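You operate a simulated robot arm through the tools that you are given. There is no shell and no other tool.

You are at the controls of a simulated robot arm. One attempt, no reset.

TASK
Draw water into the green tumbler and set it on the cork mat.
Fine: about 150 ml; pull out the ledge, open the vent cap first, then close both again. Set down upright: what you pick out. Where these are worked on the way, their far stop is far enough and under half their travel is too little: pull-out ledge, vent cap.

It is judged by the outcome, as a careful person would: the job done as asked, and still so three seconds after it is handed in. It fails if anything else is knocked over, pushed out of place, dropped, spilled or broken. A push-on lid holds only when it is set on centred and level and pressed home; a screw cap is set on level and turned clockwise until tight.

THE ROBOT
A 6-joint arm with a two-finger gripper, fixed in place. Base frame: the origin is on the floor under the middle of its stand, x ahead of it, y to its left, z up. Lengths are in m, angles in degrees, forces in N, time in s.
It reaches about 1.572 m from its shoulder. Its first joint turns from -166.0 to 166.0 degrees. Payload 2.45 kg.
Tool frame: the origin (TCP) lies between the finger pads and is the grasp point; the fingertips stand 0.02 m ahead of it; z points along the fingers, y is the line along which they close. The gripper opens to 0.14 m; its body begins 0.168 m behind the TCP.
Orientation is told as [roll, pitch, yaw] about the base's x, y, z axes, in that order, counted from this pose: with the fingers straight down and closing along the base's y, the tool's x points along the base's -x, its y along +y and its z along -z.

THE INTERFACE
- The arm moves only by the tool jog_arm. Its argument "targets" is a list of rows, each an object (a shift or turn left out is 0, a gripper value left out holds the last) with "claw": the gripper command, from -1 (shut) to 1 (fully open), values between in proportion; "dp": the shift along the tool's x, y, z in m, a list of three; "delta_rot": the turn, a rotation vector about the tool's x, y, z in degrees, a list of three. In form: [{"claw": claw, "dp": [tx, ty, tz], "delta_rot": [wx, wy, wz]}, ...]. A call has 1 to 20 rows; each row is the pose to reach, as a shift and turn from the pose commanded when the call began, along the tool's axes at that moment. Each row takes 0.2 s and may step no farther than 0.05 m and 8.6 degrees from the row before; otherwise, or with a gripper value out of range, the whole call is refused. Where a pose cannot be reached the arm comes as near as it can. A force on the tool above 90 N (or 10 N above the force at the start of the call, whichever is more), or a blocked arm, ends the call early, and 0.2 s more pass. The fingers move at their own pace (about 0.045 m/s each) and stop on an object; they squeeze with about 30 N. The grip force told is the motor's: it shows also when the fingers shut on nothing. Time passes only in rows, and 0.2 s behind the last, so rows that repeat a pose let the fingers close. It gives the time, the measured TCP pose, the force on the tool (base axes), the opening and the grip force at its end, in the units of the frame above (readings bear some noise), with the torque about the TCP (base axes, N m) and any sound that the robot's microphone picked up.
- Cameras (640 x 400 px; columns grow to the right, rows downward): "scene" is fixed at [0.0492, -0.5001, 1.5846]; the picture's right is [0.81, -0.59, 0.00], its down [-0.25, -0.34, -0.91] and it looks along [0.53, 0.73, -0.42] (base axes); focal length 334 px, centre (320, 200). "wrist" rides on the gripper at [0.078, 0.011, -0.209] in the tool frame; the picture's right is [-0.14, 0.99, 0.00], its down [-0.92, -0.13, -0.37] and it looks along [-0.37, -0.05, 0.93] (tool axes); focal length 280 px, centre (320, 200). There is no depth. A picture from a camera that has moved, and an enlarged one, comes with that camera's place and axes in the base frame and with its lens.
- snapshot(camera): a new picture of that camera. It takes no simulated time.
- close_up(camera, box): a new picture of the part [left, top, right, bottom] of that camera's present view, enlarged. It takes no simulated time.
- finish_job(): hands the job in; it is judged then, once.

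Places have to be worked out from the pictures, the camera data and where the tool is seen. Open the gripper and draw the arm clear of the work before you hand the job in, unless the task says otherwise.

The tools are called after "Request:" by a JSON object that holds its "method" and its "body". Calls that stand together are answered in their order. jog_arm: Moves the arm, as the interface text tells. Its arguments: {"type":"object","properties":{"targets":{"type":"array"}},"required":["targets"]} The other tools are called the same way: snapshot (camera) takes a picture; close_up (camera, box) takes an enlarged picture of a part of a camera's view; finish_job () hands the job in.

At the start:

```text
time: 0.0
ee_pos: [0.6335, 0.2789, 1.3785]
orientation: [0.1, 0.0, 0.0]
contact_force: [0.0, -0.7, -0.8]
ft_torque: [0.03, 0.0, -0.04]
gripper_width: 0.1398
finger_force: 0.1
```

scene: 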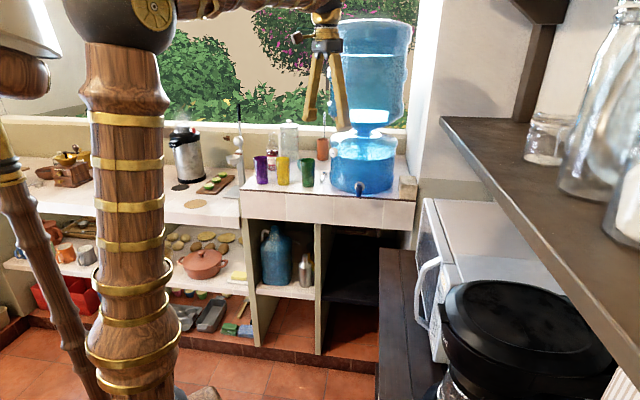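
wrist: 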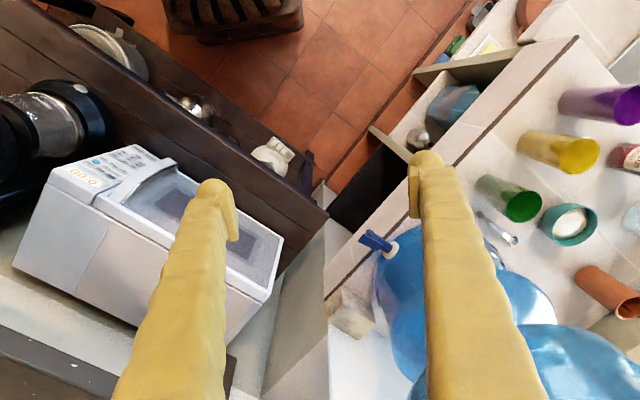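

I start by looking more closely at the area with the tumblers, the dispenser and the mats.

Request:
{"method": "close_up", "body": {"camera": "scene", "box": [230, 100, 430, 225]}}

Request:
{"method": "close_up", "body": {"camera": "scene", "box": [320, 0, 430, 210]}}

Request:
{"method": "close_up", "body": {"camera": "scene", "box": [150, 110, 310, 220]}}

Request:
{"method": "close_up", "body": {"camera": "wrist", "box": [320, 100, 640, 400]}}

```text
3.20 times, centred on (330, 162) of scene
camera zoom: at [0.0492, -0.5001, 1.5846], right [0.81, -0.59, 0.0], down [-0.25, -0.34, -0.91], along [0.53, 0.73, -0.42], focal length 1069 px, centre (288, 320)
```

zoom: 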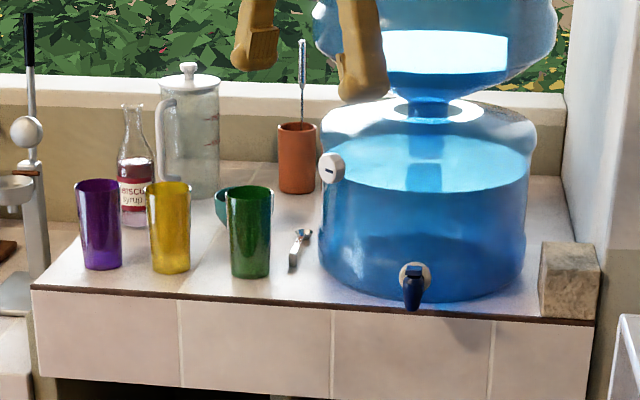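

```text
1.90 times, centred on (375, 105) of scene
camera zoom: at [0.0492, -0.5001, 1.5846], right [0.81, -0.59, 0.0], down [-0.25, -0.34, -0.91], along [0.53, 0.73, -0.42], focal length 637 px, centre (215, 381)
```

zoom: 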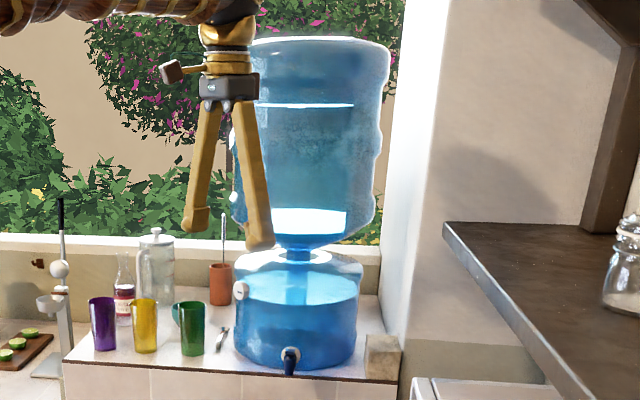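

```text
3.64 times, centred on (230, 165) of scene
camera zoom: at [0.0492, -0.5001, 1.5846], right [0.81, -0.59, 0.0], down [-0.25, -0.34, -0.91], along [0.53, 0.73, -0.42], focal length 1215 px, centre (647, 327)
```

zoom: 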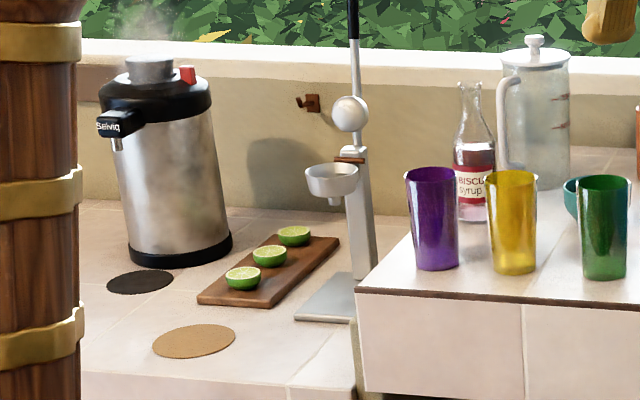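

```text
1.33 times, centred on (480, 250) of wrist
camera zoom: at [0.5546, 0.2901, 1.5873], right [0.14, 0.99, 0.0], down [0.92, -0.13, 0.37], along [0.37, -0.05, -0.93], focal length 374 px, centre (107, 133)
```

zoom: 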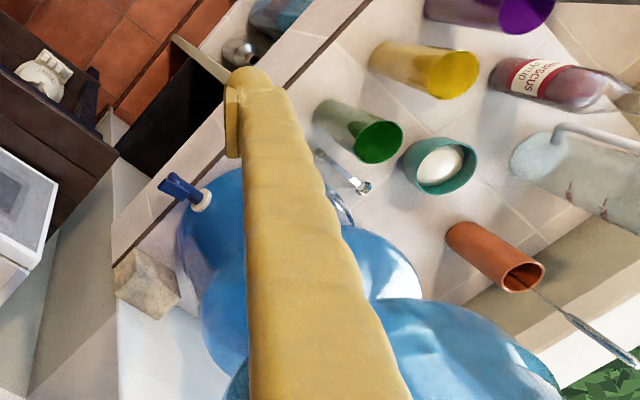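

Now a tighter look at the spigot, the white cap on the tank, and the counter front for the ledge.

Request:
{"method": "close_up", "body": {"camera": "scene", "box": [325, 140, 425, 230]}}

Request:
{"method": "close_up", "body": {"camera": "scene", "box": [320, 135, 350, 165]}}

Request:
{"method": "close_up", "body": {"camera": "scene", "box": [240, 180, 420, 240]}}

Request:
{"method": "close_up", "body": {"camera": "scene", "box": [350, 175, 380, 200]}}

Request:
{"method": "close_up", "body": {"camera": "wrist", "box": [320, 200, 440, 350]}}

```text
4.44 times, centred on (375, 185) of scene
camera zoom: at [0.0492, -0.5001, 1.5846], right [0.81, -0.59, 0.0], down [-0.25, -0.34, -0.91], along [0.53, 0.73, -0.42], focal length 1485 px, centre (76, 267)
```

zoom: 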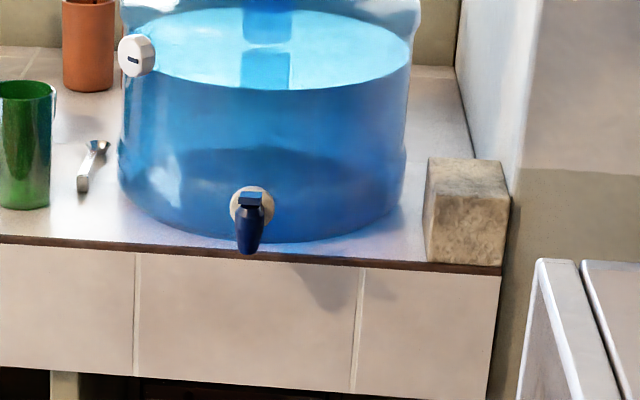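

```text
13.33 times, centred on (335, 150) of scene
camera zoom: at [0.0492, -0.5001, 1.5846], right [0.81, -0.59, 0.0], down [-0.25, -0.34, -0.91], along [0.53, 0.73, -0.42], focal length 4456 px, centre (120, 867)
```

zoom: 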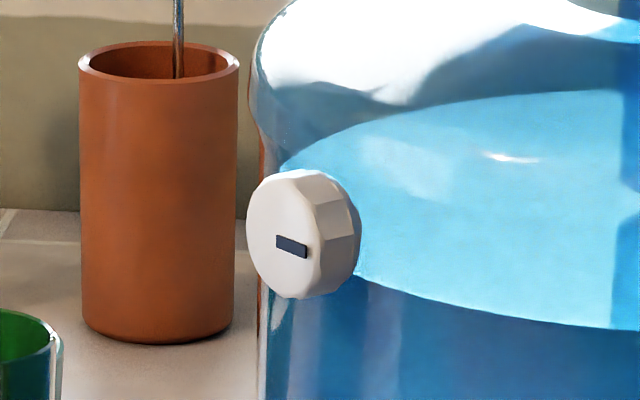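

```text
3.56 times, centred on (330, 210) of scene
camera zoom: at [0.0492, -0.5001, 1.5846], right [0.81, -0.59, 0.0], down [-0.25, -0.34, -0.91], along [0.53, 0.73, -0.42], focal length 1188 px, centre (284, 164)
```

zoom: 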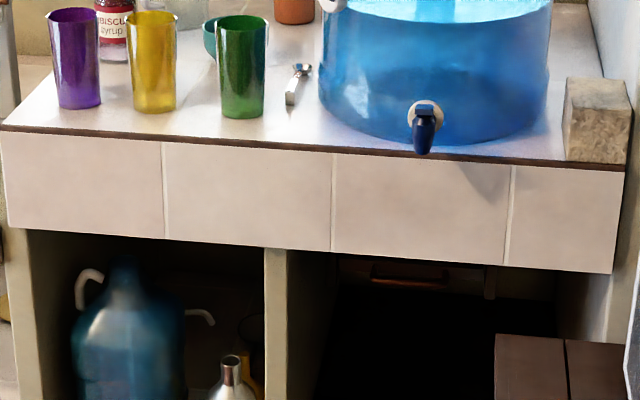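

```text
16.00 times, centred on (365, 188) of scene
camera zoom: at [0.0492, -0.5001, 1.5846], right [0.81, -0.59, 0.0], down [-0.25, -0.34, -0.91], along [0.53, 0.73, -0.42], focal length 5347 px, centre (-400, 400)
```

zoom: 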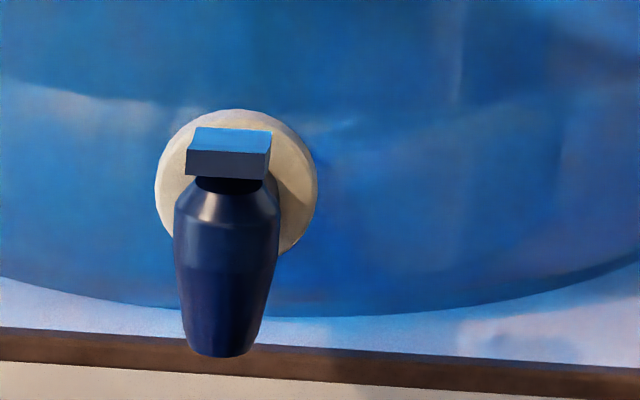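

```text
2.67 times, centred on (380, 275) of wrist
camera zoom: at [0.5546, 0.2901, 1.5873], right [0.14, 0.99, 0.0], down [0.92, -0.13, 0.37], along [0.37, -0.05, -0.93], focal length 748 px, centre (160, 0)
```

zoom: 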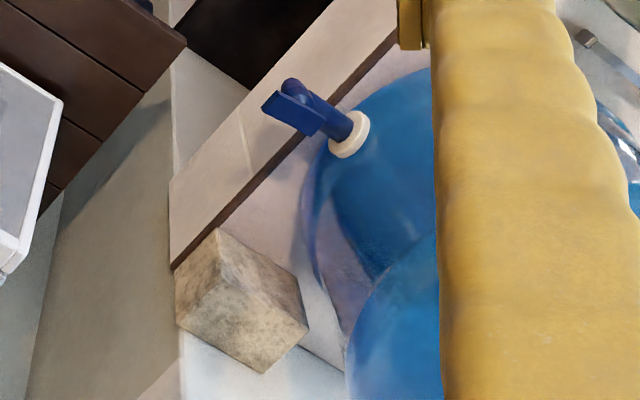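

There seems to be something with a handle just under the tiled front, below the spigot. I enlarge that.

Request:
{"method": "close_up", "body": {"camera": "scene", "box": [325, 240, 415, 300]}}

Request:
{"method": "close_up", "body": {"camera": "wrist", "box": [300, 100, 460, 260]}}

Request:
{"method": "close_up", "body": {"camera": "scene", "box": [245, 210, 385, 360]}}

```text
6.67 times, centred on (370, 270) of scene
camera zoom: at [0.0492, -0.5001, 1.5846], right [0.81, -0.59, 0.0], down [-0.25, -0.34, -0.91], along [0.53, 0.73, -0.42], focal length 2228 px, centre (-13, -267)
```

zoom: 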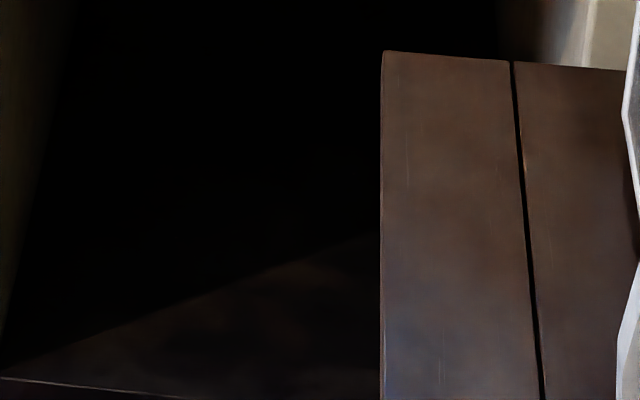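

```text
2.50 times, centred on (380, 180) of wrist
camera zoom: at [0.5546, 0.2901, 1.5873], right [0.14, 0.99, 0.0], down [0.92, -0.13, 0.37], along [0.37, -0.05, -0.93], focal length 701 px, centre (170, 250)
```

zoom: 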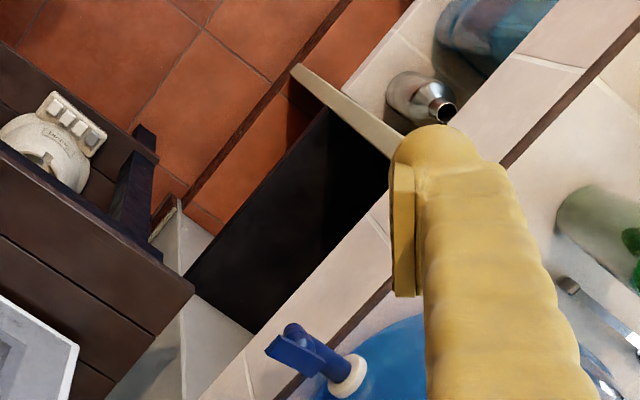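

```text
2.67 times, centred on (315, 285) of scene
camera zoom: at [0.0492, -0.5001, 1.5846], right [0.81, -0.59, 0.0], down [-0.25, -0.34, -0.91], along [0.53, 0.73, -0.42], focal length 891 px, centre (333, -27)
```

zoom: 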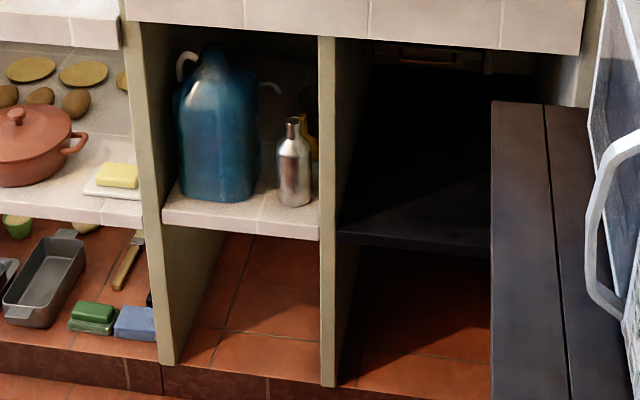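

Request:
{"method": "close_up", "body": {"camera": "scene", "box": [330, 215, 400, 255]}}

Request:
{"method": "close_up", "body": {"camera": "scene", "box": [240, 130, 340, 200]}}

```text
9.14 times, centred on (365, 235) of scene
camera zoom: at [0.0492, -0.5001, 1.5846], right [0.81, -0.59, 0.0], down [-0.25, -0.34, -0.91], along [0.53, 0.73, -0.42], focal length 3056 px, centre (-91, -120)
```

zoom: 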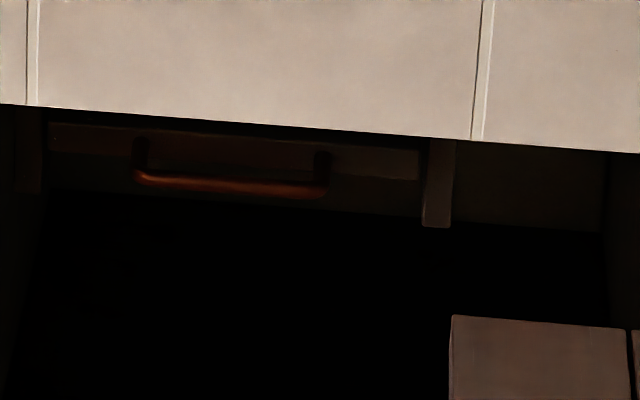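

```text
5.71 times, centred on (290, 165) of scene
camera zoom: at [0.0492, -0.5001, 1.5846], right [0.81, -0.59, 0.0], down [-0.25, -0.34, -0.91], along [0.53, 0.73, -0.42], focal length 1910 px, centre (491, 400)
```

zoom: 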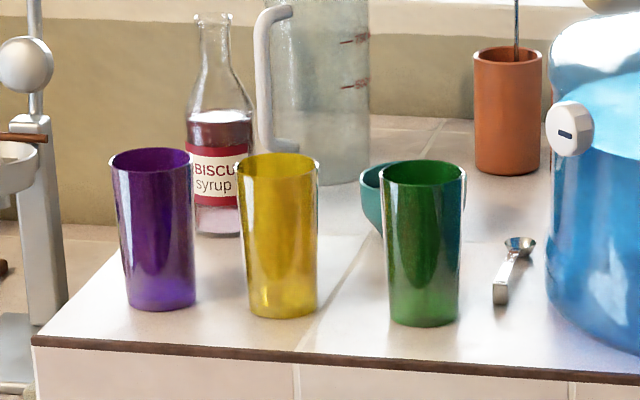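

The ledge is a board with a copper bar pull just under the tiled front, below the spigot; the vent cap is the white knob on the left of the tank; the cork mat is the tan disc on the lower counter. Counter front runs about 45° to the base (x+y≈1.27), top z≈1.04. I turn the wrist to face the counter for a better look.

Request:
{"method": "jog_arm", "body": {"targets": [{"dp": [0.01, -0.01, 0.0], "delta_rot": [0, 0, 7.5]}, {"dp": [0.02, -0.02, 0.0], "delta_rot": [0, 0, 15]}, {"dp": [0.03, -0.03, 0.0], "delta_rot": [0, 0, 22.5]}, {"dp": [0.04, -0.04, 0.0], "delta_rot": [0, 0, 30]}, {"dp": [0.05, -0.05, 0.0], "delta_rot": [0, 0, 37.5]}, {"dp": [0.06, -0.06, 0.0], "delta_rot": [0, 0, 45]}]}}

```text
time: 1.4
ee_pos: [0.5736, 0.219, 1.3782]
orientation: [-0.1, -0.1, -45.2]
contact_force: [-0.4, -0.5, -0.1]
ft_torque: [-0.01, -0.01, 0.02]
gripper_width: 0.1399
finger_force: 0.2
```

Yaw is now -45° as intended. I tilt the fingers up toward the counter by 48° and look.

Request:
{"method": "jog_arm", "body": {"targets": [{"delta_rot": [-8, 0, 0]}, {"delta_rot": [-16, 0, 0]}, {"delta_rot": [-24, 0, 0]}, {"delta_rot": [-32, 0, 0]}, {"delta_rot": [-40, 0, 0]}, {"delta_rot": [-48, 0, 0]}]}}

Request:
{"method": "snapshot", "body": {"camera": "wrist"}}

Request:
{"method": "snapshot", "body": {"camera": "scene"}}

```text
time: 2.8
ee_pos: [0.574, 0.2183, 1.3774]
orientation: [48.2, 0.0, -45.0]
contact_force: [0.4, 0.6, -0.1]
ft_torque: [-0.01, 0.02, 0.03]
gripper_width: 0.14
finger_force: 0.1
```

```text
taken
camera wrist: at [0.4127, 0.1697, 1.5255], right [0.56, 0.37, 0.74], down [0.4, -0.91, 0.15], along [0.72, 0.21, -0.66], focal length 280 px, centre (320, 200)
```

wrist: 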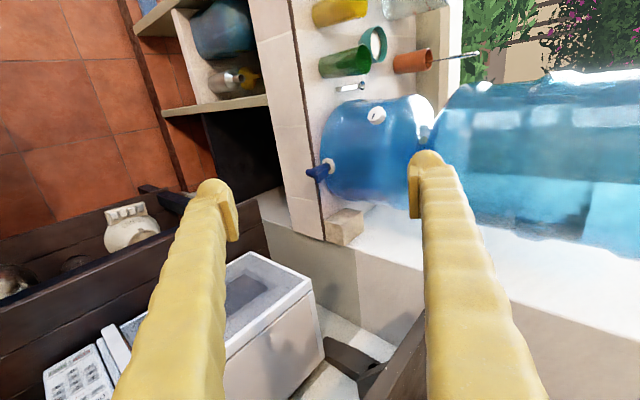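

```text
taken
```

scene: 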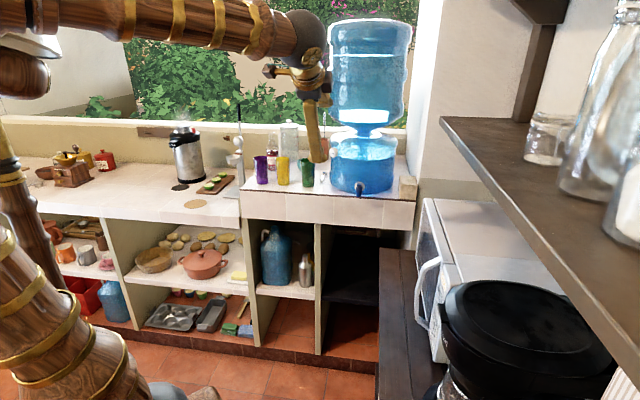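

The view from here shows the cap and the spigot sideways. I enlarge those parts for triangulation.

Request:
{"method": "close_up", "body": {"camera": "wrist", "box": [290, 60, 450, 240]}}

Request:
{"method": "close_up", "body": {"camera": "wrist", "box": [350, 90, 410, 140]}}

Request:
{"method": "close_up", "body": {"camera": "wrist", "box": [295, 145, 355, 195]}}

Request:
{"method": "close_up", "body": {"camera": "scene", "box": [140, 110, 260, 220]}}

```text
2.22 times, centred on (370, 150) of wrist
camera zoom: at [0.4127, 0.1697, 1.5255], right [0.56, 0.37, 0.74], down [0.4, -0.91, 0.15], along [0.72, 0.21, -0.66], focal length 623 px, centre (209, 311)
```

zoom: 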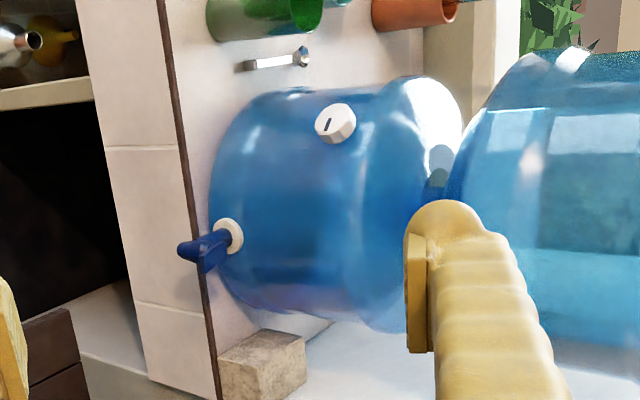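

```text
8.00 times, centred on (380, 115) of wrist
camera zoom: at [0.4127, 0.1697, 1.5255], right [0.56, 0.37, 0.74], down [0.4, -0.91, 0.15], along [0.72, 0.21, -0.66], focal length 2243 px, centre (-160, 880)
```

zoom: 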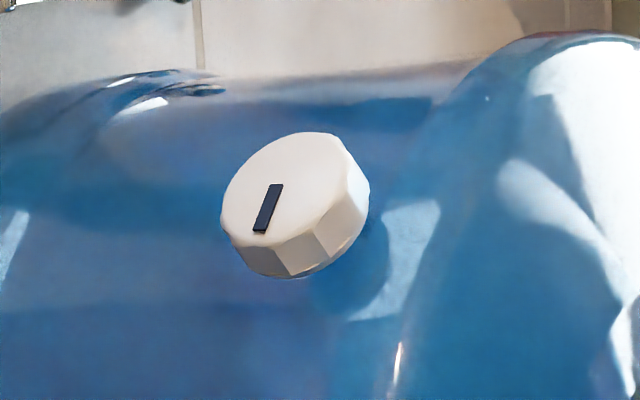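

```text
8.00 times, centred on (325, 170) of wrist
camera zoom: at [0.4127, 0.1697, 1.5255], right [0.56, 0.37, 0.74], down [0.4, -0.91, 0.15], along [0.72, 0.21, -0.66], focal length 2243 px, centre (280, 440)
```

zoom: 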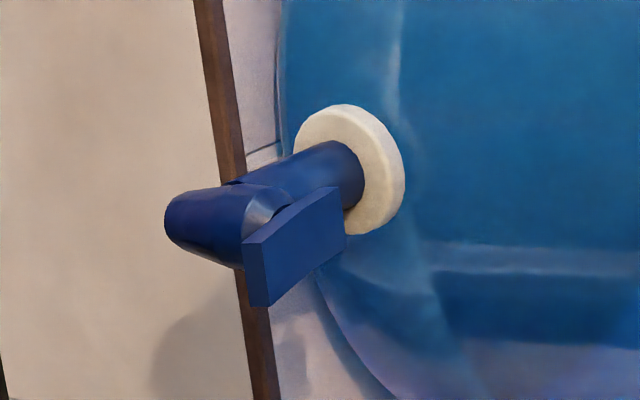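

```text
3.64 times, centred on (200, 165) of scene
camera zoom: at [0.0492, -0.5001, 1.5846], right [0.81, -0.59, 0.0], down [-0.25, -0.34, -0.91], along [0.53, 0.73, -0.42], focal length 1215 px, centre (756, 327)
```

zoom: 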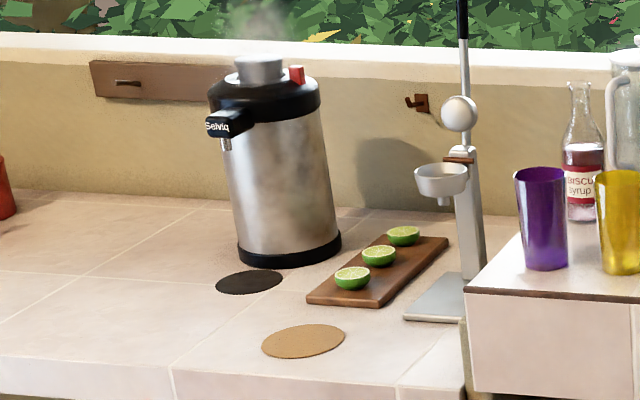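

I now lower the gripper in front of the counter while levelling it to horizontal, to look under the tiled front at the ledge handle.

Request:
{"method": "jog_arm", "body": {"targets": [{"dp": [-0.005, -0.032, 0.0288], "delta_rot": [-4.2, 0, 0], "claw": 0.3}, {"dp": [-0.01, -0.064, 0.0575], "delta_rot": [-8.4, 0, 0]}, {"dp": [-0.015, -0.096, 0.0863], "delta_rot": [-12.6, 0, 0]}, {"dp": [-0.02, -0.128, 0.1151], "delta_rot": [-16.8, 0, 0]}, {"dp": [-0.025, -0.16, 0.1438], "delta_rot": [-21, 0, 0]}, {"dp": [-0.03, -0.192, 0.1726], "delta_rot": [-25.2, 0, 0]}, {"dp": [-0.035, -0.2237, 0.2014], "delta_rot": [-29.4, 0, 0]}, {"dp": [-0.04, -0.2557, 0.2302], "delta_rot": [-33.6, 0, 0]}, {"dp": [-0.045, -0.2876, 0.2589], "delta_rot": [-37.8, 0, 0]}, {"dp": [-0.05, -0.3196, 0.2877], "delta_rot": [-42, 0, 0]}, {"dp": [-0.05, -0.3196, 0.2877], "delta_rot": [-42, 0, 0]}]}}

Request:
{"method": "snapshot", "body": {"camera": "wrist"}}

Request:
{"method": "snapshot", "body": {"camera": "scene"}}

```text
time: 5.2
ee_pos: [0.7156, 0.1694, 0.9452]
orientation: [90.2, -0.1, -44.8]
contact_force: [-0.5, -0.4, 0.6]
ft_torque: [-0.08, 0.07, -0.09]
gripper_width: 0.0907
finger_force: 0.0
out of reach, approached as far as the arm can: row 6, 7, 8, 9, 10, 11
```

```text
taken
camera wrist: at [0.5123, 0.0768, 0.9565], right [0.1, -0.1, 0.99], down [0.39, -0.91, -0.13], along [0.91, 0.4, -0.05], focal length 280 px, centre (320, 200)
```

wrist: 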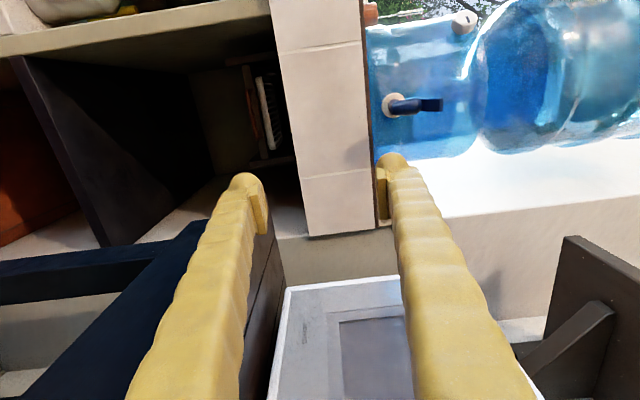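

```text
taken
```

scene: 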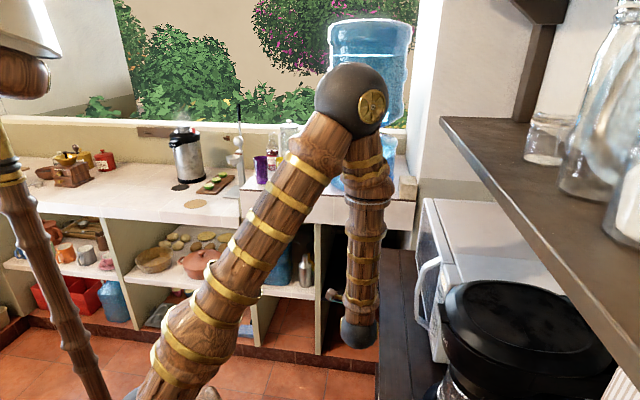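

The arm stopped a bit nearer than planned, and the view shows the pull-out handle to the left of (below) the tile front. I zoom there, and at the spigot and cap.

Request:
{"method": "close_up", "body": {"camera": "wrist", "box": [220, 40, 320, 200]}}

Request:
{"method": "close_up", "body": {"camera": "wrist", "box": [360, 0, 500, 160]}}

Request:
{"method": "close_up", "body": {"camera": "wrist", "box": [370, 80, 450, 130]}}

```text
2.50 times, centred on (270, 120) of wrist
camera zoom: at [0.5123, 0.0768, 0.9565], right [0.1, -0.1, 0.99], down [0.39, -0.91, -0.13], along [0.91, 0.4, -0.05], focal length 701 px, centre (445, 400)
```

zoom: 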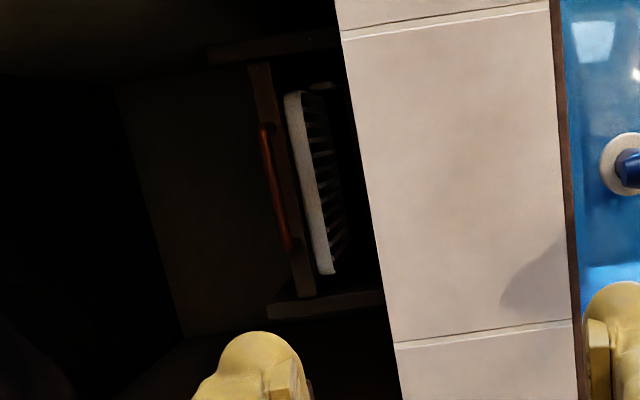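

```text
2.50 times, centred on (430, 80) of wrist
camera zoom: at [0.5123, 0.0768, 0.9565], right [0.1, -0.1, 0.99], down [0.39, -0.91, -0.13], along [0.91, 0.4, -0.05], focal length 701 px, centre (45, 500)
```

zoom: 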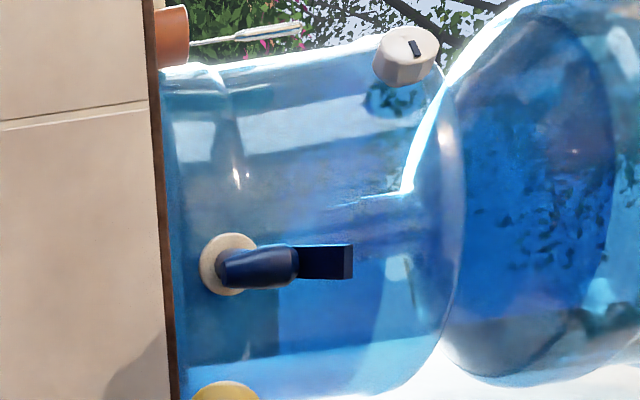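

```text
8.00 times, centred on (410, 105) of wrist
camera zoom: at [0.5123, 0.0768, 0.9565], right [0.1, -0.1, 0.99], down [0.39, -0.91, -0.13], along [0.91, 0.4, -0.05], focal length 2243 px, centre (-400, 960)
```

zoom: 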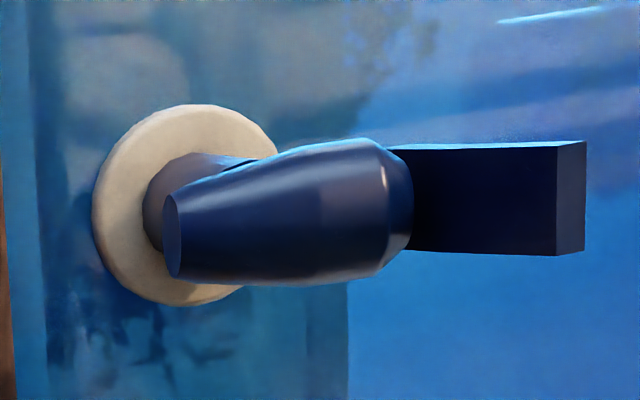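

Triangulating from both cameras, the handle bar lies at about p=0.34 (along the counter), recessed ~0.09 m behind the tile front, z≈0.82, at roughly (0.94, 0.46, 0.82); the ledge carries a white grate. I advance towards the counter a bit and check where the commanded pose really is.

Request:
{"method": "jog_arm", "body": {"targets": [{"dp": [0, 0, 0.04], "claw": -0.3}, {"dp": [0, 0, 0.08]}, {"dp": [0, 0, 0.12]}, {"dp": [0, 0, 0.15]}, {"dp": [0, 0, 0.15]}]}}

Request:
{"method": "snapshot", "body": {"camera": "wrist"}}

```text
time: 6.4
ee_pos: [0.8176, 0.2754, 0.9487]
orientation: [90.0, 0.0, -45.0]
contact_force: [0.6, 0.1, 0.1]
ft_torque: [0.05, 0.02, -0.02]
gripper_width: 0.049
finger_force: 0.1
```

```text
taken
camera wrist: at [0.6156, 0.1827, 0.9605], right [0.1, -0.1, 0.99], down [0.39, -0.91, -0.13], along [0.92, 0.4, -0.05], focal length 280 px, centre (320, 200)
```

wrist: 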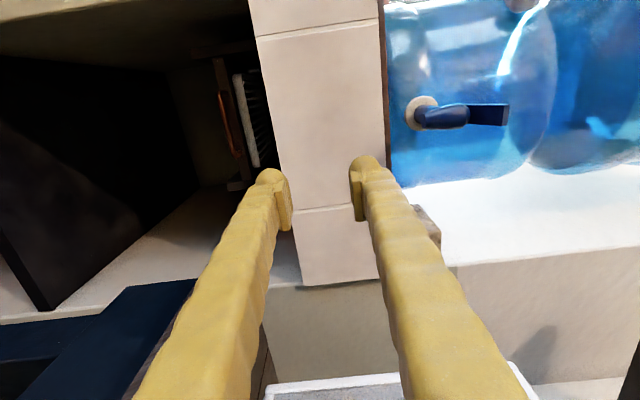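

Request:
{"method": "close_up", "body": {"camera": "wrist", "box": [170, 30, 290, 210]}}

Request:
{"method": "close_up", "body": {"camera": "wrist", "box": [390, 70, 530, 160]}}

```text
2.22 times, centred on (230, 120) of wrist
camera zoom: at [0.6156, 0.1827, 0.9605], right [0.1, -0.1, 0.99], down [0.39, -0.91, -0.13], along [0.92, 0.4, -0.05], focal length 623 px, centre (520, 378)
```

zoom: 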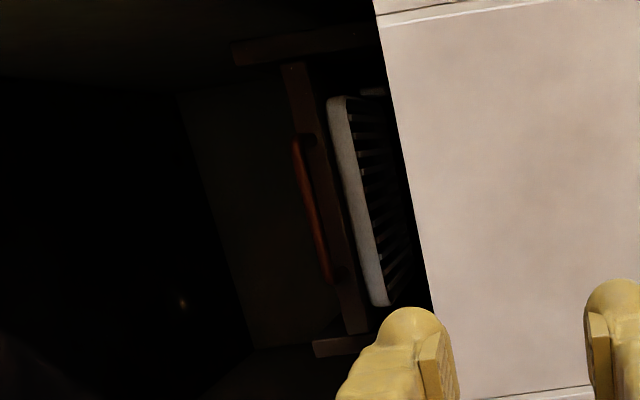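

```text
4.44 times, centred on (460, 115) of wrist
camera zoom: at [0.6156, 0.1827, 0.9605], right [0.1, -0.1, 0.99], down [0.39, -0.91, -0.13], along [0.92, 0.4, -0.05], focal length 1246 px, centre (-302, 578)
```

zoom: 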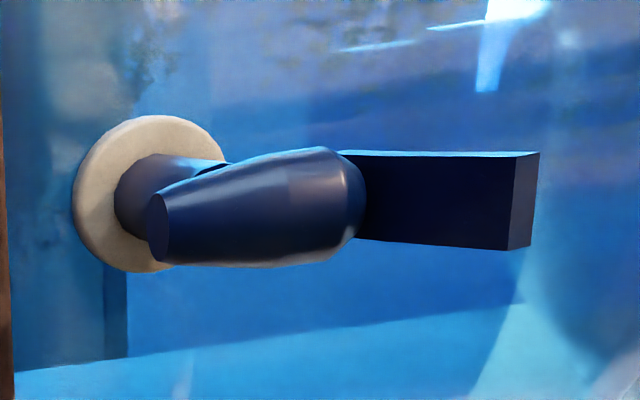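

From two wrist views the bar is at q≈0.98 (0.08 m behind the tile front), p≈0.29–0.38, z≈0.82, and the tile bottom at z≈0.90. I shift left and lower to bar height while still in front of the counter.

Request:
{"method": "jog_arm", "body": {"targets": [{"dp": [0.03, 0, 0]}, {"dp": [0.0514, 0, 0]}, {"dp": [0.0514, -0.035, 0]}, {"dp": [0.0514, -0.07, 0]}, {"dp": [0.0514, -0.105, 0]}, {"dp": [0.0514, -0.129, 0]}, {"dp": [0.0514, -0.129, 0]}]}}

Request:
{"method": "snapshot", "body": {"camera": "wrist"}}

Request:
{"method": "snapshot", "body": {"camera": "scene"}}

```text
time: 8.0
ee_pos: [0.7809, 0.3105, 0.8222]
orientation: [90.0, 0.0, -45.0]
contact_force: [-1.1, 0.1, 0.7]
ft_torque: [-0.01, 0.01, -0.01]
gripper_width: 0.0487
finger_force: 0.0
```

```text
taken
camera wrist: at [0.5773, 0.2183, 0.8334], right [0.1, -0.1, 0.99], down [0.39, -0.91, -0.13], along [0.92, 0.4, -0.05], focal length 280 px, centre (320, 200)
```

wrist: 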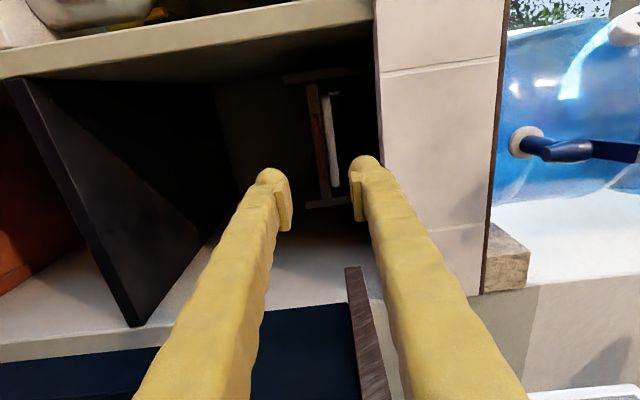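

```text
taken
```

scene: 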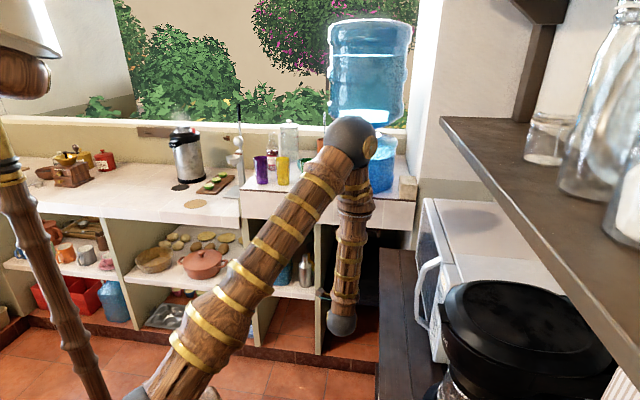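

Request:
{"method": "close_up", "body": {"camera": "wrist", "box": [270, 60, 390, 220]}}

Request:
{"method": "close_up", "body": {"camera": "wrist", "box": [490, 100, 640, 220]}}

```text
2.50 times, centred on (330, 140) of wrist
camera zoom: at [0.5773, 0.2183, 0.8334], right [0.1, -0.1, 0.99], down [0.39, -0.91, -0.13], along [0.92, 0.4, -0.05], focal length 701 px, centre (295, 350)
```

zoom: 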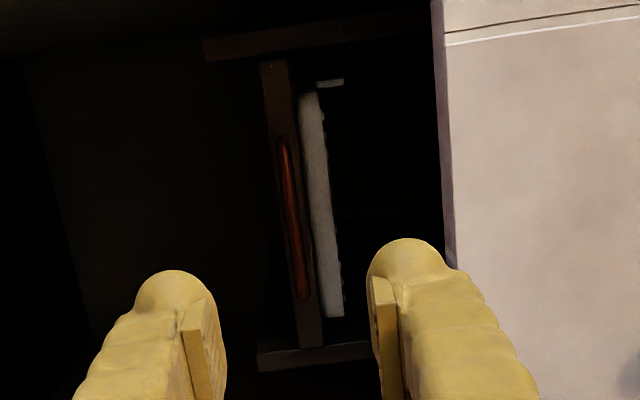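

```text
3.33 times, centred on (565, 160) of wrist
camera zoom: at [0.5773, 0.2183, 0.8334], right [0.1, -0.1, 0.99], down [0.39, -0.91, -0.13], along [0.92, 0.4, -0.05], focal length 935 px, centre (-497, 333)
```

zoom: 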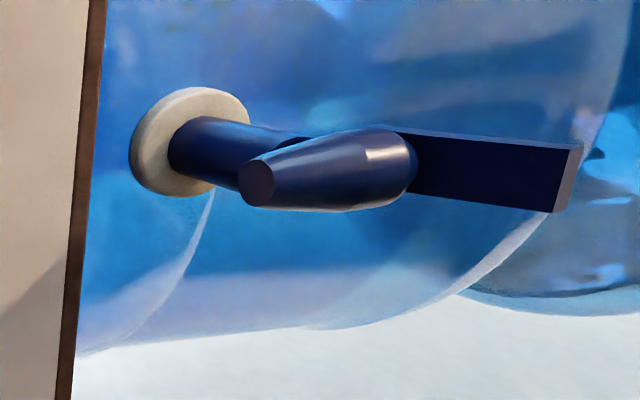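

The bar is centred at z≈0.821 between the pads, which is where the TCP is. I advance 0.20 m so the pads straddle the bar, then close.

Request:
{"method": "jog_arm", "body": {"targets": [{"dp": [0, 0, 0.045]}, {"dp": [0, 0, 0.09]}, {"dp": [0, 0, 0.13]}, {"dp": [0, 0, 0.16]}, {"dp": [0, 0, 0.18]}, {"dp": [0, 0, 0.19]}, {"dp": [0, 0, 0.19]}]}}

Request:
{"method": "snapshot", "body": {"camera": "wrist"}}

Request:
{"method": "close_up", "body": {"camera": "wrist", "box": [250, 100, 410, 240]}}

```text
time: 9.6
ee_pos: [0.9164, 0.4462, 0.8222]
orientation: [90.0, 0.0, -44.9]
contact_force: [0.4, 0.5, 0.4]
ft_torque: [-0.01, -0.04, 0.02]
gripper_width: 0.0491
finger_force: 0.0
```

```text
taken
camera wrist: at [0.713, 0.353, 0.8337], right [0.1, -0.1, 0.99], down [0.39, -0.91, -0.13], along [0.92, 0.4, -0.05], focal length 280 px, centre (320, 200)
```

wrist: 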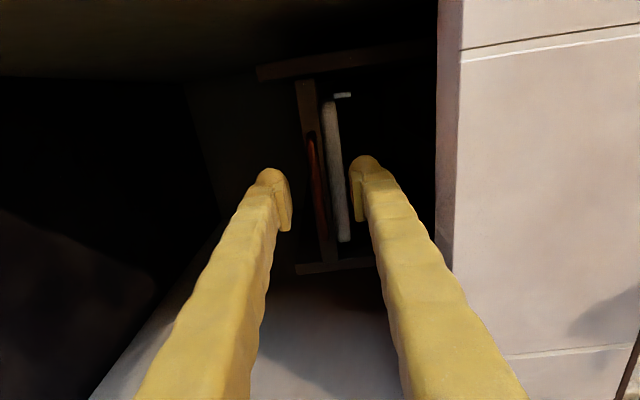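

```text
2.86 times, centred on (330, 170) of wrist
camera zoom: at [0.713, 0.353, 0.8337], right [0.1, -0.1, 0.99], down [0.39, -0.91, -0.13], along [0.92, 0.4, -0.05], focal length 801 px, centre (291, 286)
```

zoom: 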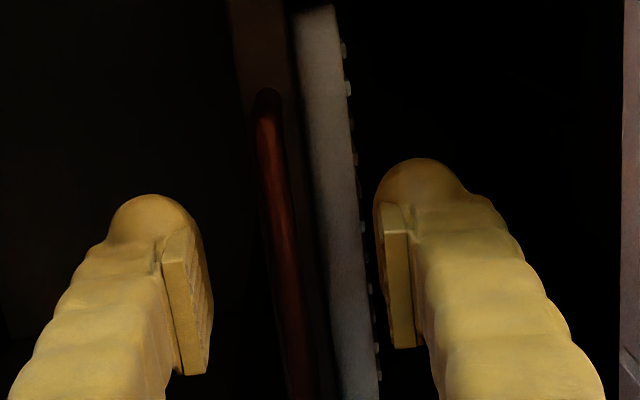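

The bar's right end triangulates well to q≈0.994, so it is ~0.03 m ahead of the TCP and it stands off ~0.04 m from the board. I move in 0.027 m more and close on it.

Request:
{"method": "jog_arm", "body": {"targets": [{"dp": [0, -0.001, 0.015]}, {"dp": [0, -0.001, 0.027]}, {"dp": [0, -0.001, 0.027], "claw": -1}, {"dp": [0, -0.001, 0.027]}, {"dp": [0, -0.001, 0.027]}, {"dp": [0, -0.001, 0.027]}, {"dp": [0, -0.001, 0.027]}]}}

Request:
{"method": "close_up", "body": {"camera": "wrist", "box": [250, 100, 410, 260]}}

```text
time: 11.2
ee_pos: [0.9353, 0.4648, 0.8209]
orientation: [90.0, 0.0, -45.0]
contact_force: [1.5, 0.1, -2.7]
ft_torque: [-0.01, -0.08, 0.07]
gripper_width: 0.006
finger_force: 32.1
```

```text
2.50 times, centred on (330, 180) of wrist
camera zoom: at [0.7324, 0.3717, 0.8321], right [0.1, -0.1, 0.99], down [0.39, -0.91, -0.13], along [0.92, 0.4, -0.05], focal length 701 px, centre (295, 250)
```

zoom: 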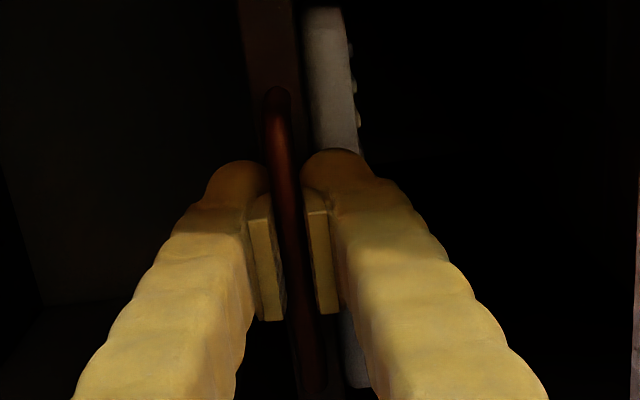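

The fingers closed to 6 mm with 32 N on the bar, so it is gripped. I pull out slowly and watch the reading.

Request:
{"method": "jog_arm", "body": {"targets": [{"dp": [0, 0, -0.01], "claw": -1}, {"dp": [0, 0, -0.02]}, {"dp": [0, 0, -0.035]}, {"dp": [0, 0, -0.05]}, {"dp": [0, 0, -0.05]}]}}

Request:
{"method": "snapshot", "body": {"camera": "wrist"}}

```text
time: 12.4
ee_pos: [0.8996, 0.4296, 0.8208]
orientation: [90.0, 0.0, -44.9]
contact_force: [-8.6, 11.1, -1.4]
ft_torque: [0.0, 0.0, -0.13]
gripper_width: 0.0059
finger_force: 31.7
```

```text
taken
camera wrist: at [0.6971, 0.3361, 0.832], right [0.1, -0.1, 0.99], down [0.39, -0.91, -0.13], along [0.91, 0.4, -0.05], focal length 280 px, centre (320, 200)
```

wrist: 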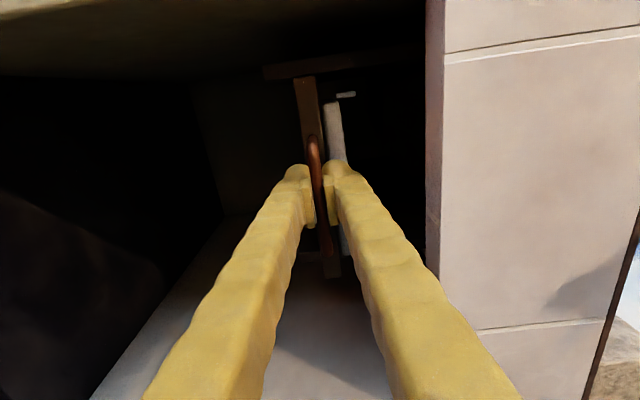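

The ledge follows the hand. I keep pulling, in steps, watching for the end stop.

Request:
{"method": "jog_arm", "body": {"targets": [{"dp": [0, 0, -0.015], "claw": -1}, {"dp": [0, 0, -0.03]}, {"dp": [0, 0, -0.045]}, {"dp": [0, 0, -0.06]}, {"dp": [0, 0, -0.075]}, {"dp": [0, 0, -0.09]}, {"dp": [0, 0, -0.1]}, {"dp": [0, 0, -0.1]}]}}

Request:
{"method": "snapshot", "body": {"camera": "wrist"}}

Request:
{"method": "snapshot", "body": {"camera": "scene"}}

```text
time: 14.2
ee_pos: [0.8283, 0.3574, 0.8212]
orientation: [89.9, 0.1, -45.1]
contact_force: [-11.7, 9.3, -29.6]
ft_torque: [0.17, -0.27, -0.01]
gripper_width: 0.006
finger_force: 31.8
```

```text
taken
camera wrist: at [0.6257, 0.2649, 0.8327], right [0.1, -0.1, 0.99], down [0.39, -0.91, -0.13], along [0.92, 0.4, -0.05], focal length 280 px, centre (320, 200)
```

wrist: 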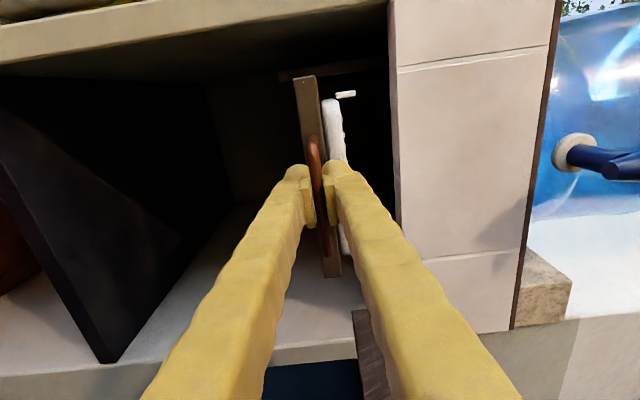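

```text
taken
```

scene: 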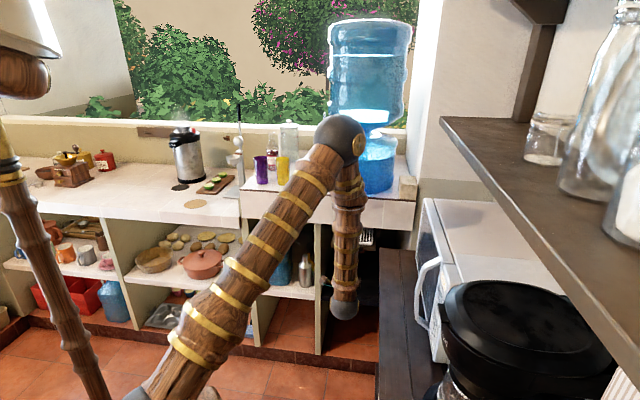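

Pulled 0.15 m so far with no stop; the grate still has to come under the spout (q≈0.852). I continue pulling, easing 1 mm down to relax the vertical load.

Request:
{"method": "jog_arm", "body": {"targets": [{"dp": [0.001, -0.001, -0.015], "claw": -1}, {"dp": [0.001, -0.001, -0.03]}, {"dp": [0.001, -0.001, -0.045]}, {"dp": [0.001, -0.001, -0.06]}, {"dp": [0.001, -0.001, -0.075]}, {"dp": [0.001, -0.001, -0.09]}, {"dp": [0.001, -0.001, -0.1]}, {"dp": [0.001, -0.001, -0.1]}]}}

Request:
{"method": "snapshot", "body": {"camera": "wrist"}}

Request:
{"method": "snapshot", "body": {"camera": "scene"}}

```text
time: 16.0
ee_pos: [0.7566, 0.289, 0.8217]
orientation: [90.0, 0.1, -45.1]
contact_force: [24.6, -22.4, 2.0]
ft_torque: [-0.05, 0.05, 0.3]
gripper_width: 0.006
finger_force: 32.2
```

```text
taken
camera wrist: at [0.5547, 0.1954, 0.8317], right [0.1, -0.1, 0.99], down [0.39, -0.91, -0.13], along [0.92, 0.4, -0.05], focal length 280 px, centre (320, 200)
```

wrist: 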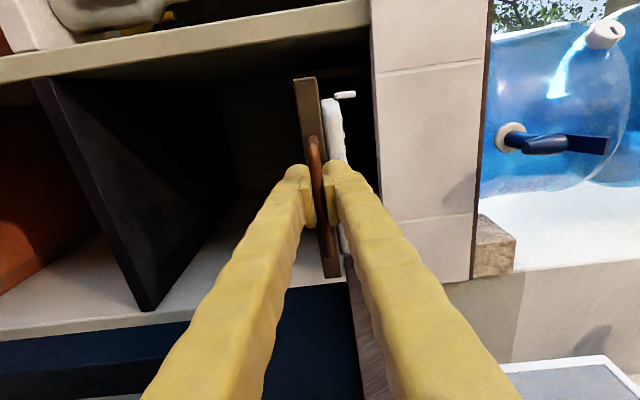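

```text
taken
```

scene: 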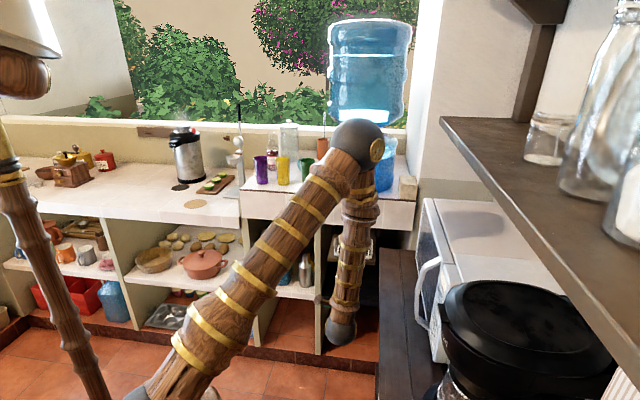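

Pulled 0.25 m so far, still moving freely. I try a little further to find the stop.

Request:
{"method": "jog_arm", "body": {"targets": [{"dp": [-0.001, 0, -0.01], "claw": -1}, {"dp": [-0.001, 0, -0.02]}, {"dp": [-0.001, 0, -0.03]}, {"dp": [-0.001, 0, -0.04]}, {"dp": [-0.001, 0, -0.04]}]}}

Request:
{"method": "snapshot", "body": {"camera": "wrist"}}

Request:
{"method": "close_up", "body": {"camera": "scene", "box": [320, 130, 420, 270]}}

```text
time: 17.2
ee_pos: [0.7307, 0.2591, 0.8197]
orientation: [90.0, 0.0, -45.0]
contact_force: [-4.8, -4.8, -0.4]
ft_torque: [0.01, 0.01, 0.06]
gripper_width: 0.0
finger_force: 28.8
```

```text
taken
camera wrist: at [0.5269, 0.1663, 0.8317], right [0.1, -0.1, 0.99], down [0.39, -0.91, -0.13], along [0.92, 0.4, -0.05], focal length 280 px, centre (320, 200)
```

wrist: 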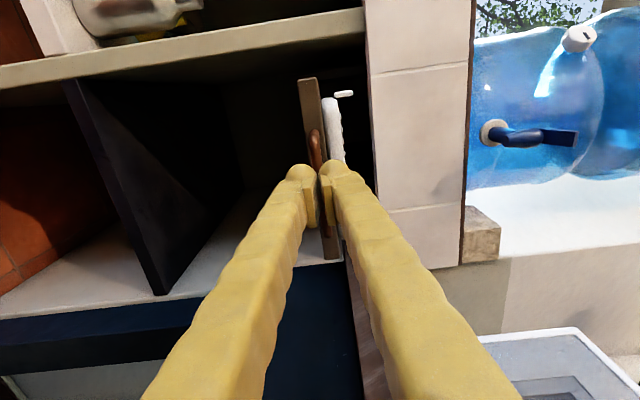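

```text
2.86 times, centred on (370, 200) of scene
camera zoom: at [0.0492, -0.5001, 1.5846], right [0.81, -0.59, 0.0], down [-0.25, -0.34, -0.91], along [0.53, 0.73, -0.42], focal length 955 px, centre (177, 200)
```

zoom: 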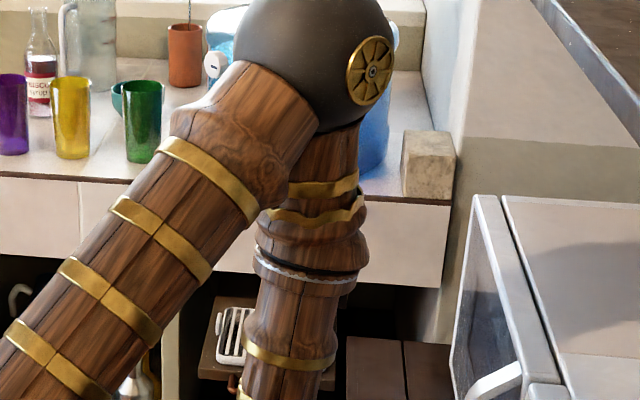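

The fingers slipped off the bar as the ledge met its far stop (about 0.25 m out) and they shut on nothing. Now I raise the hand straight up, clear of ledge and spout, before going to the vent cap.

Request:
{"method": "jog_arm", "body": {"targets": [{"dp": [0, 0, -0.01], "claw": -1}, {"dp": [0, 0.045, -0.01]}, {"dp": [0, 0.09, -0.01]}, {"dp": [0, 0.135, -0.01]}, {"dp": [0, 0.18, -0.01]}, {"dp": [0, 0.225, -0.01]}, {"dp": [0, 0.27, -0.01]}, {"dp": [0, 0.315, -0.01]}, {"dp": [0, 0.36, -0.01]}, {"dp": [0, 0.38, -0.01]}]}}

Request:
{"method": "snapshot", "body": {"camera": "wrist"}}

Request:
{"method": "snapshot", "body": {"camera": "scene"}}

```text
time: 19.4
ee_pos: [0.7253, 0.2535, 1.2019]
orientation: [90.0, 0.0, -45.0]
contact_force: [-0.9, -0.8, -0.2]
ft_torque: [-0.03, 0.01, 0.0]
gripper_width: 0.0
finger_force: 29.9
```

```text
taken
camera wrist: at [0.5212, 0.1612, 1.2119], right [0.1, -0.1, 0.99], down [0.39, -0.91, -0.13], along [0.92, 0.4, -0.05], focal length 280 px, centre (320, 200)
```

wrist: 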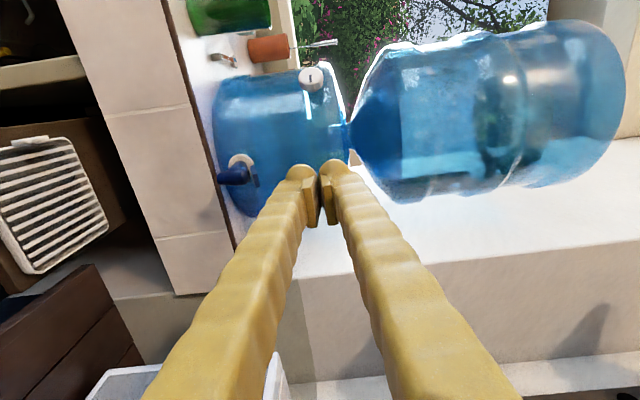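

```text
taken
```

scene: 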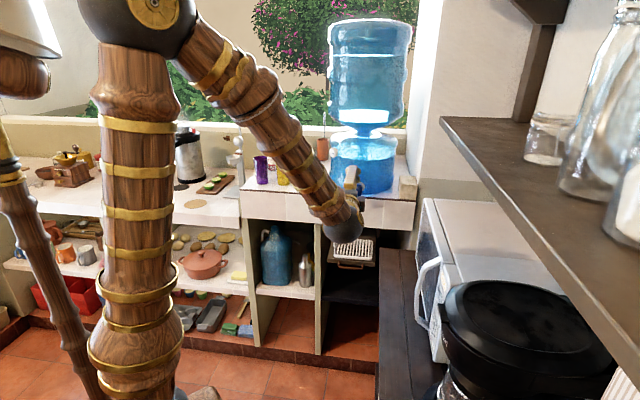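

The ledge is out with its white grate under the spigot. I zoom on the cap, spigot and ledge for exact places.

Request:
{"method": "close_up", "body": {"camera": "wrist", "box": [0, 120, 280, 300]}}

Request:
{"method": "close_up", "body": {"camera": "wrist", "box": [270, 40, 350, 120]}}

Request:
{"method": "close_up", "body": {"camera": "scene", "box": [310, 160, 410, 290]}}

Request:
{"method": "close_up", "body": {"camera": "wrist", "box": [205, 135, 275, 215]}}

```text
2.22 times, centred on (140, 210) of wrist
camera zoom: at [0.5212, 0.1612, 1.2119], right [0.1, -0.1, 0.99], down [0.39, -0.91, -0.13], along [0.92, 0.4, -0.05], focal length 623 px, centre (720, 178)
```

zoom: 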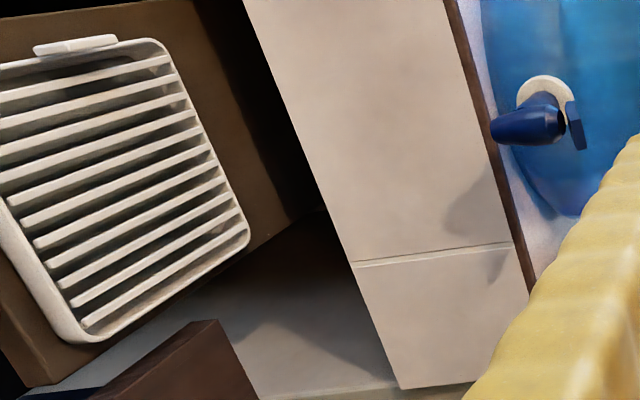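

```text
5.00 times, centred on (310, 80) of wrist
camera zoom: at [0.5212, 0.1612, 1.2119], right [0.1, -0.1, 0.99], down [0.39, -0.91, -0.13], along [0.92, 0.4, -0.05], focal length 1402 px, centre (370, 800)
```

zoom: 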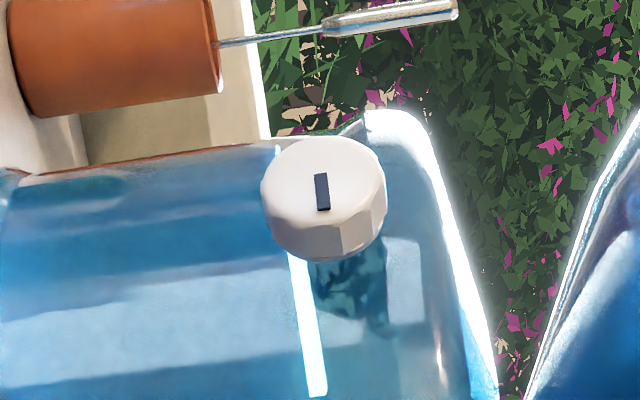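

```text
3.08 times, centred on (360, 225) of scene
camera zoom: at [0.0492, -0.5001, 1.5846], right [0.81, -0.59, 0.0], down [-0.25, -0.34, -0.91], along [0.53, 0.73, -0.42], focal length 1028 px, centre (197, 123)
```

zoom: 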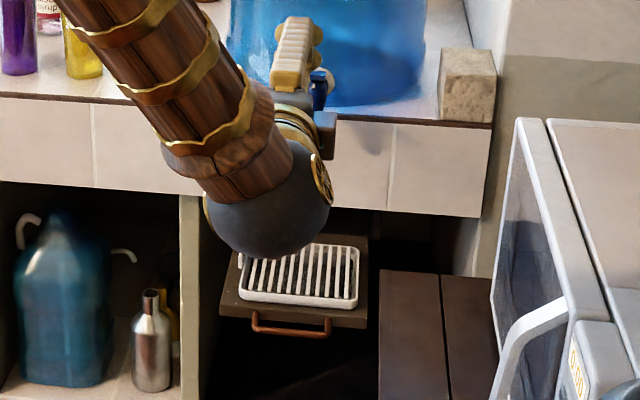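

```text
5.00 times, centred on (240, 175) of wrist
camera zoom: at [0.5212, 0.1612, 1.2119], right [0.1, -0.1, 0.99], down [0.39, -0.91, -0.13], along [0.92, 0.4, -0.05], focal length 1402 px, centre (720, 325)
```

zoom: 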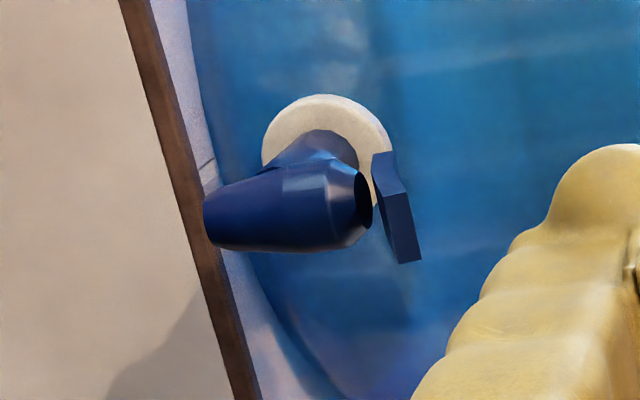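

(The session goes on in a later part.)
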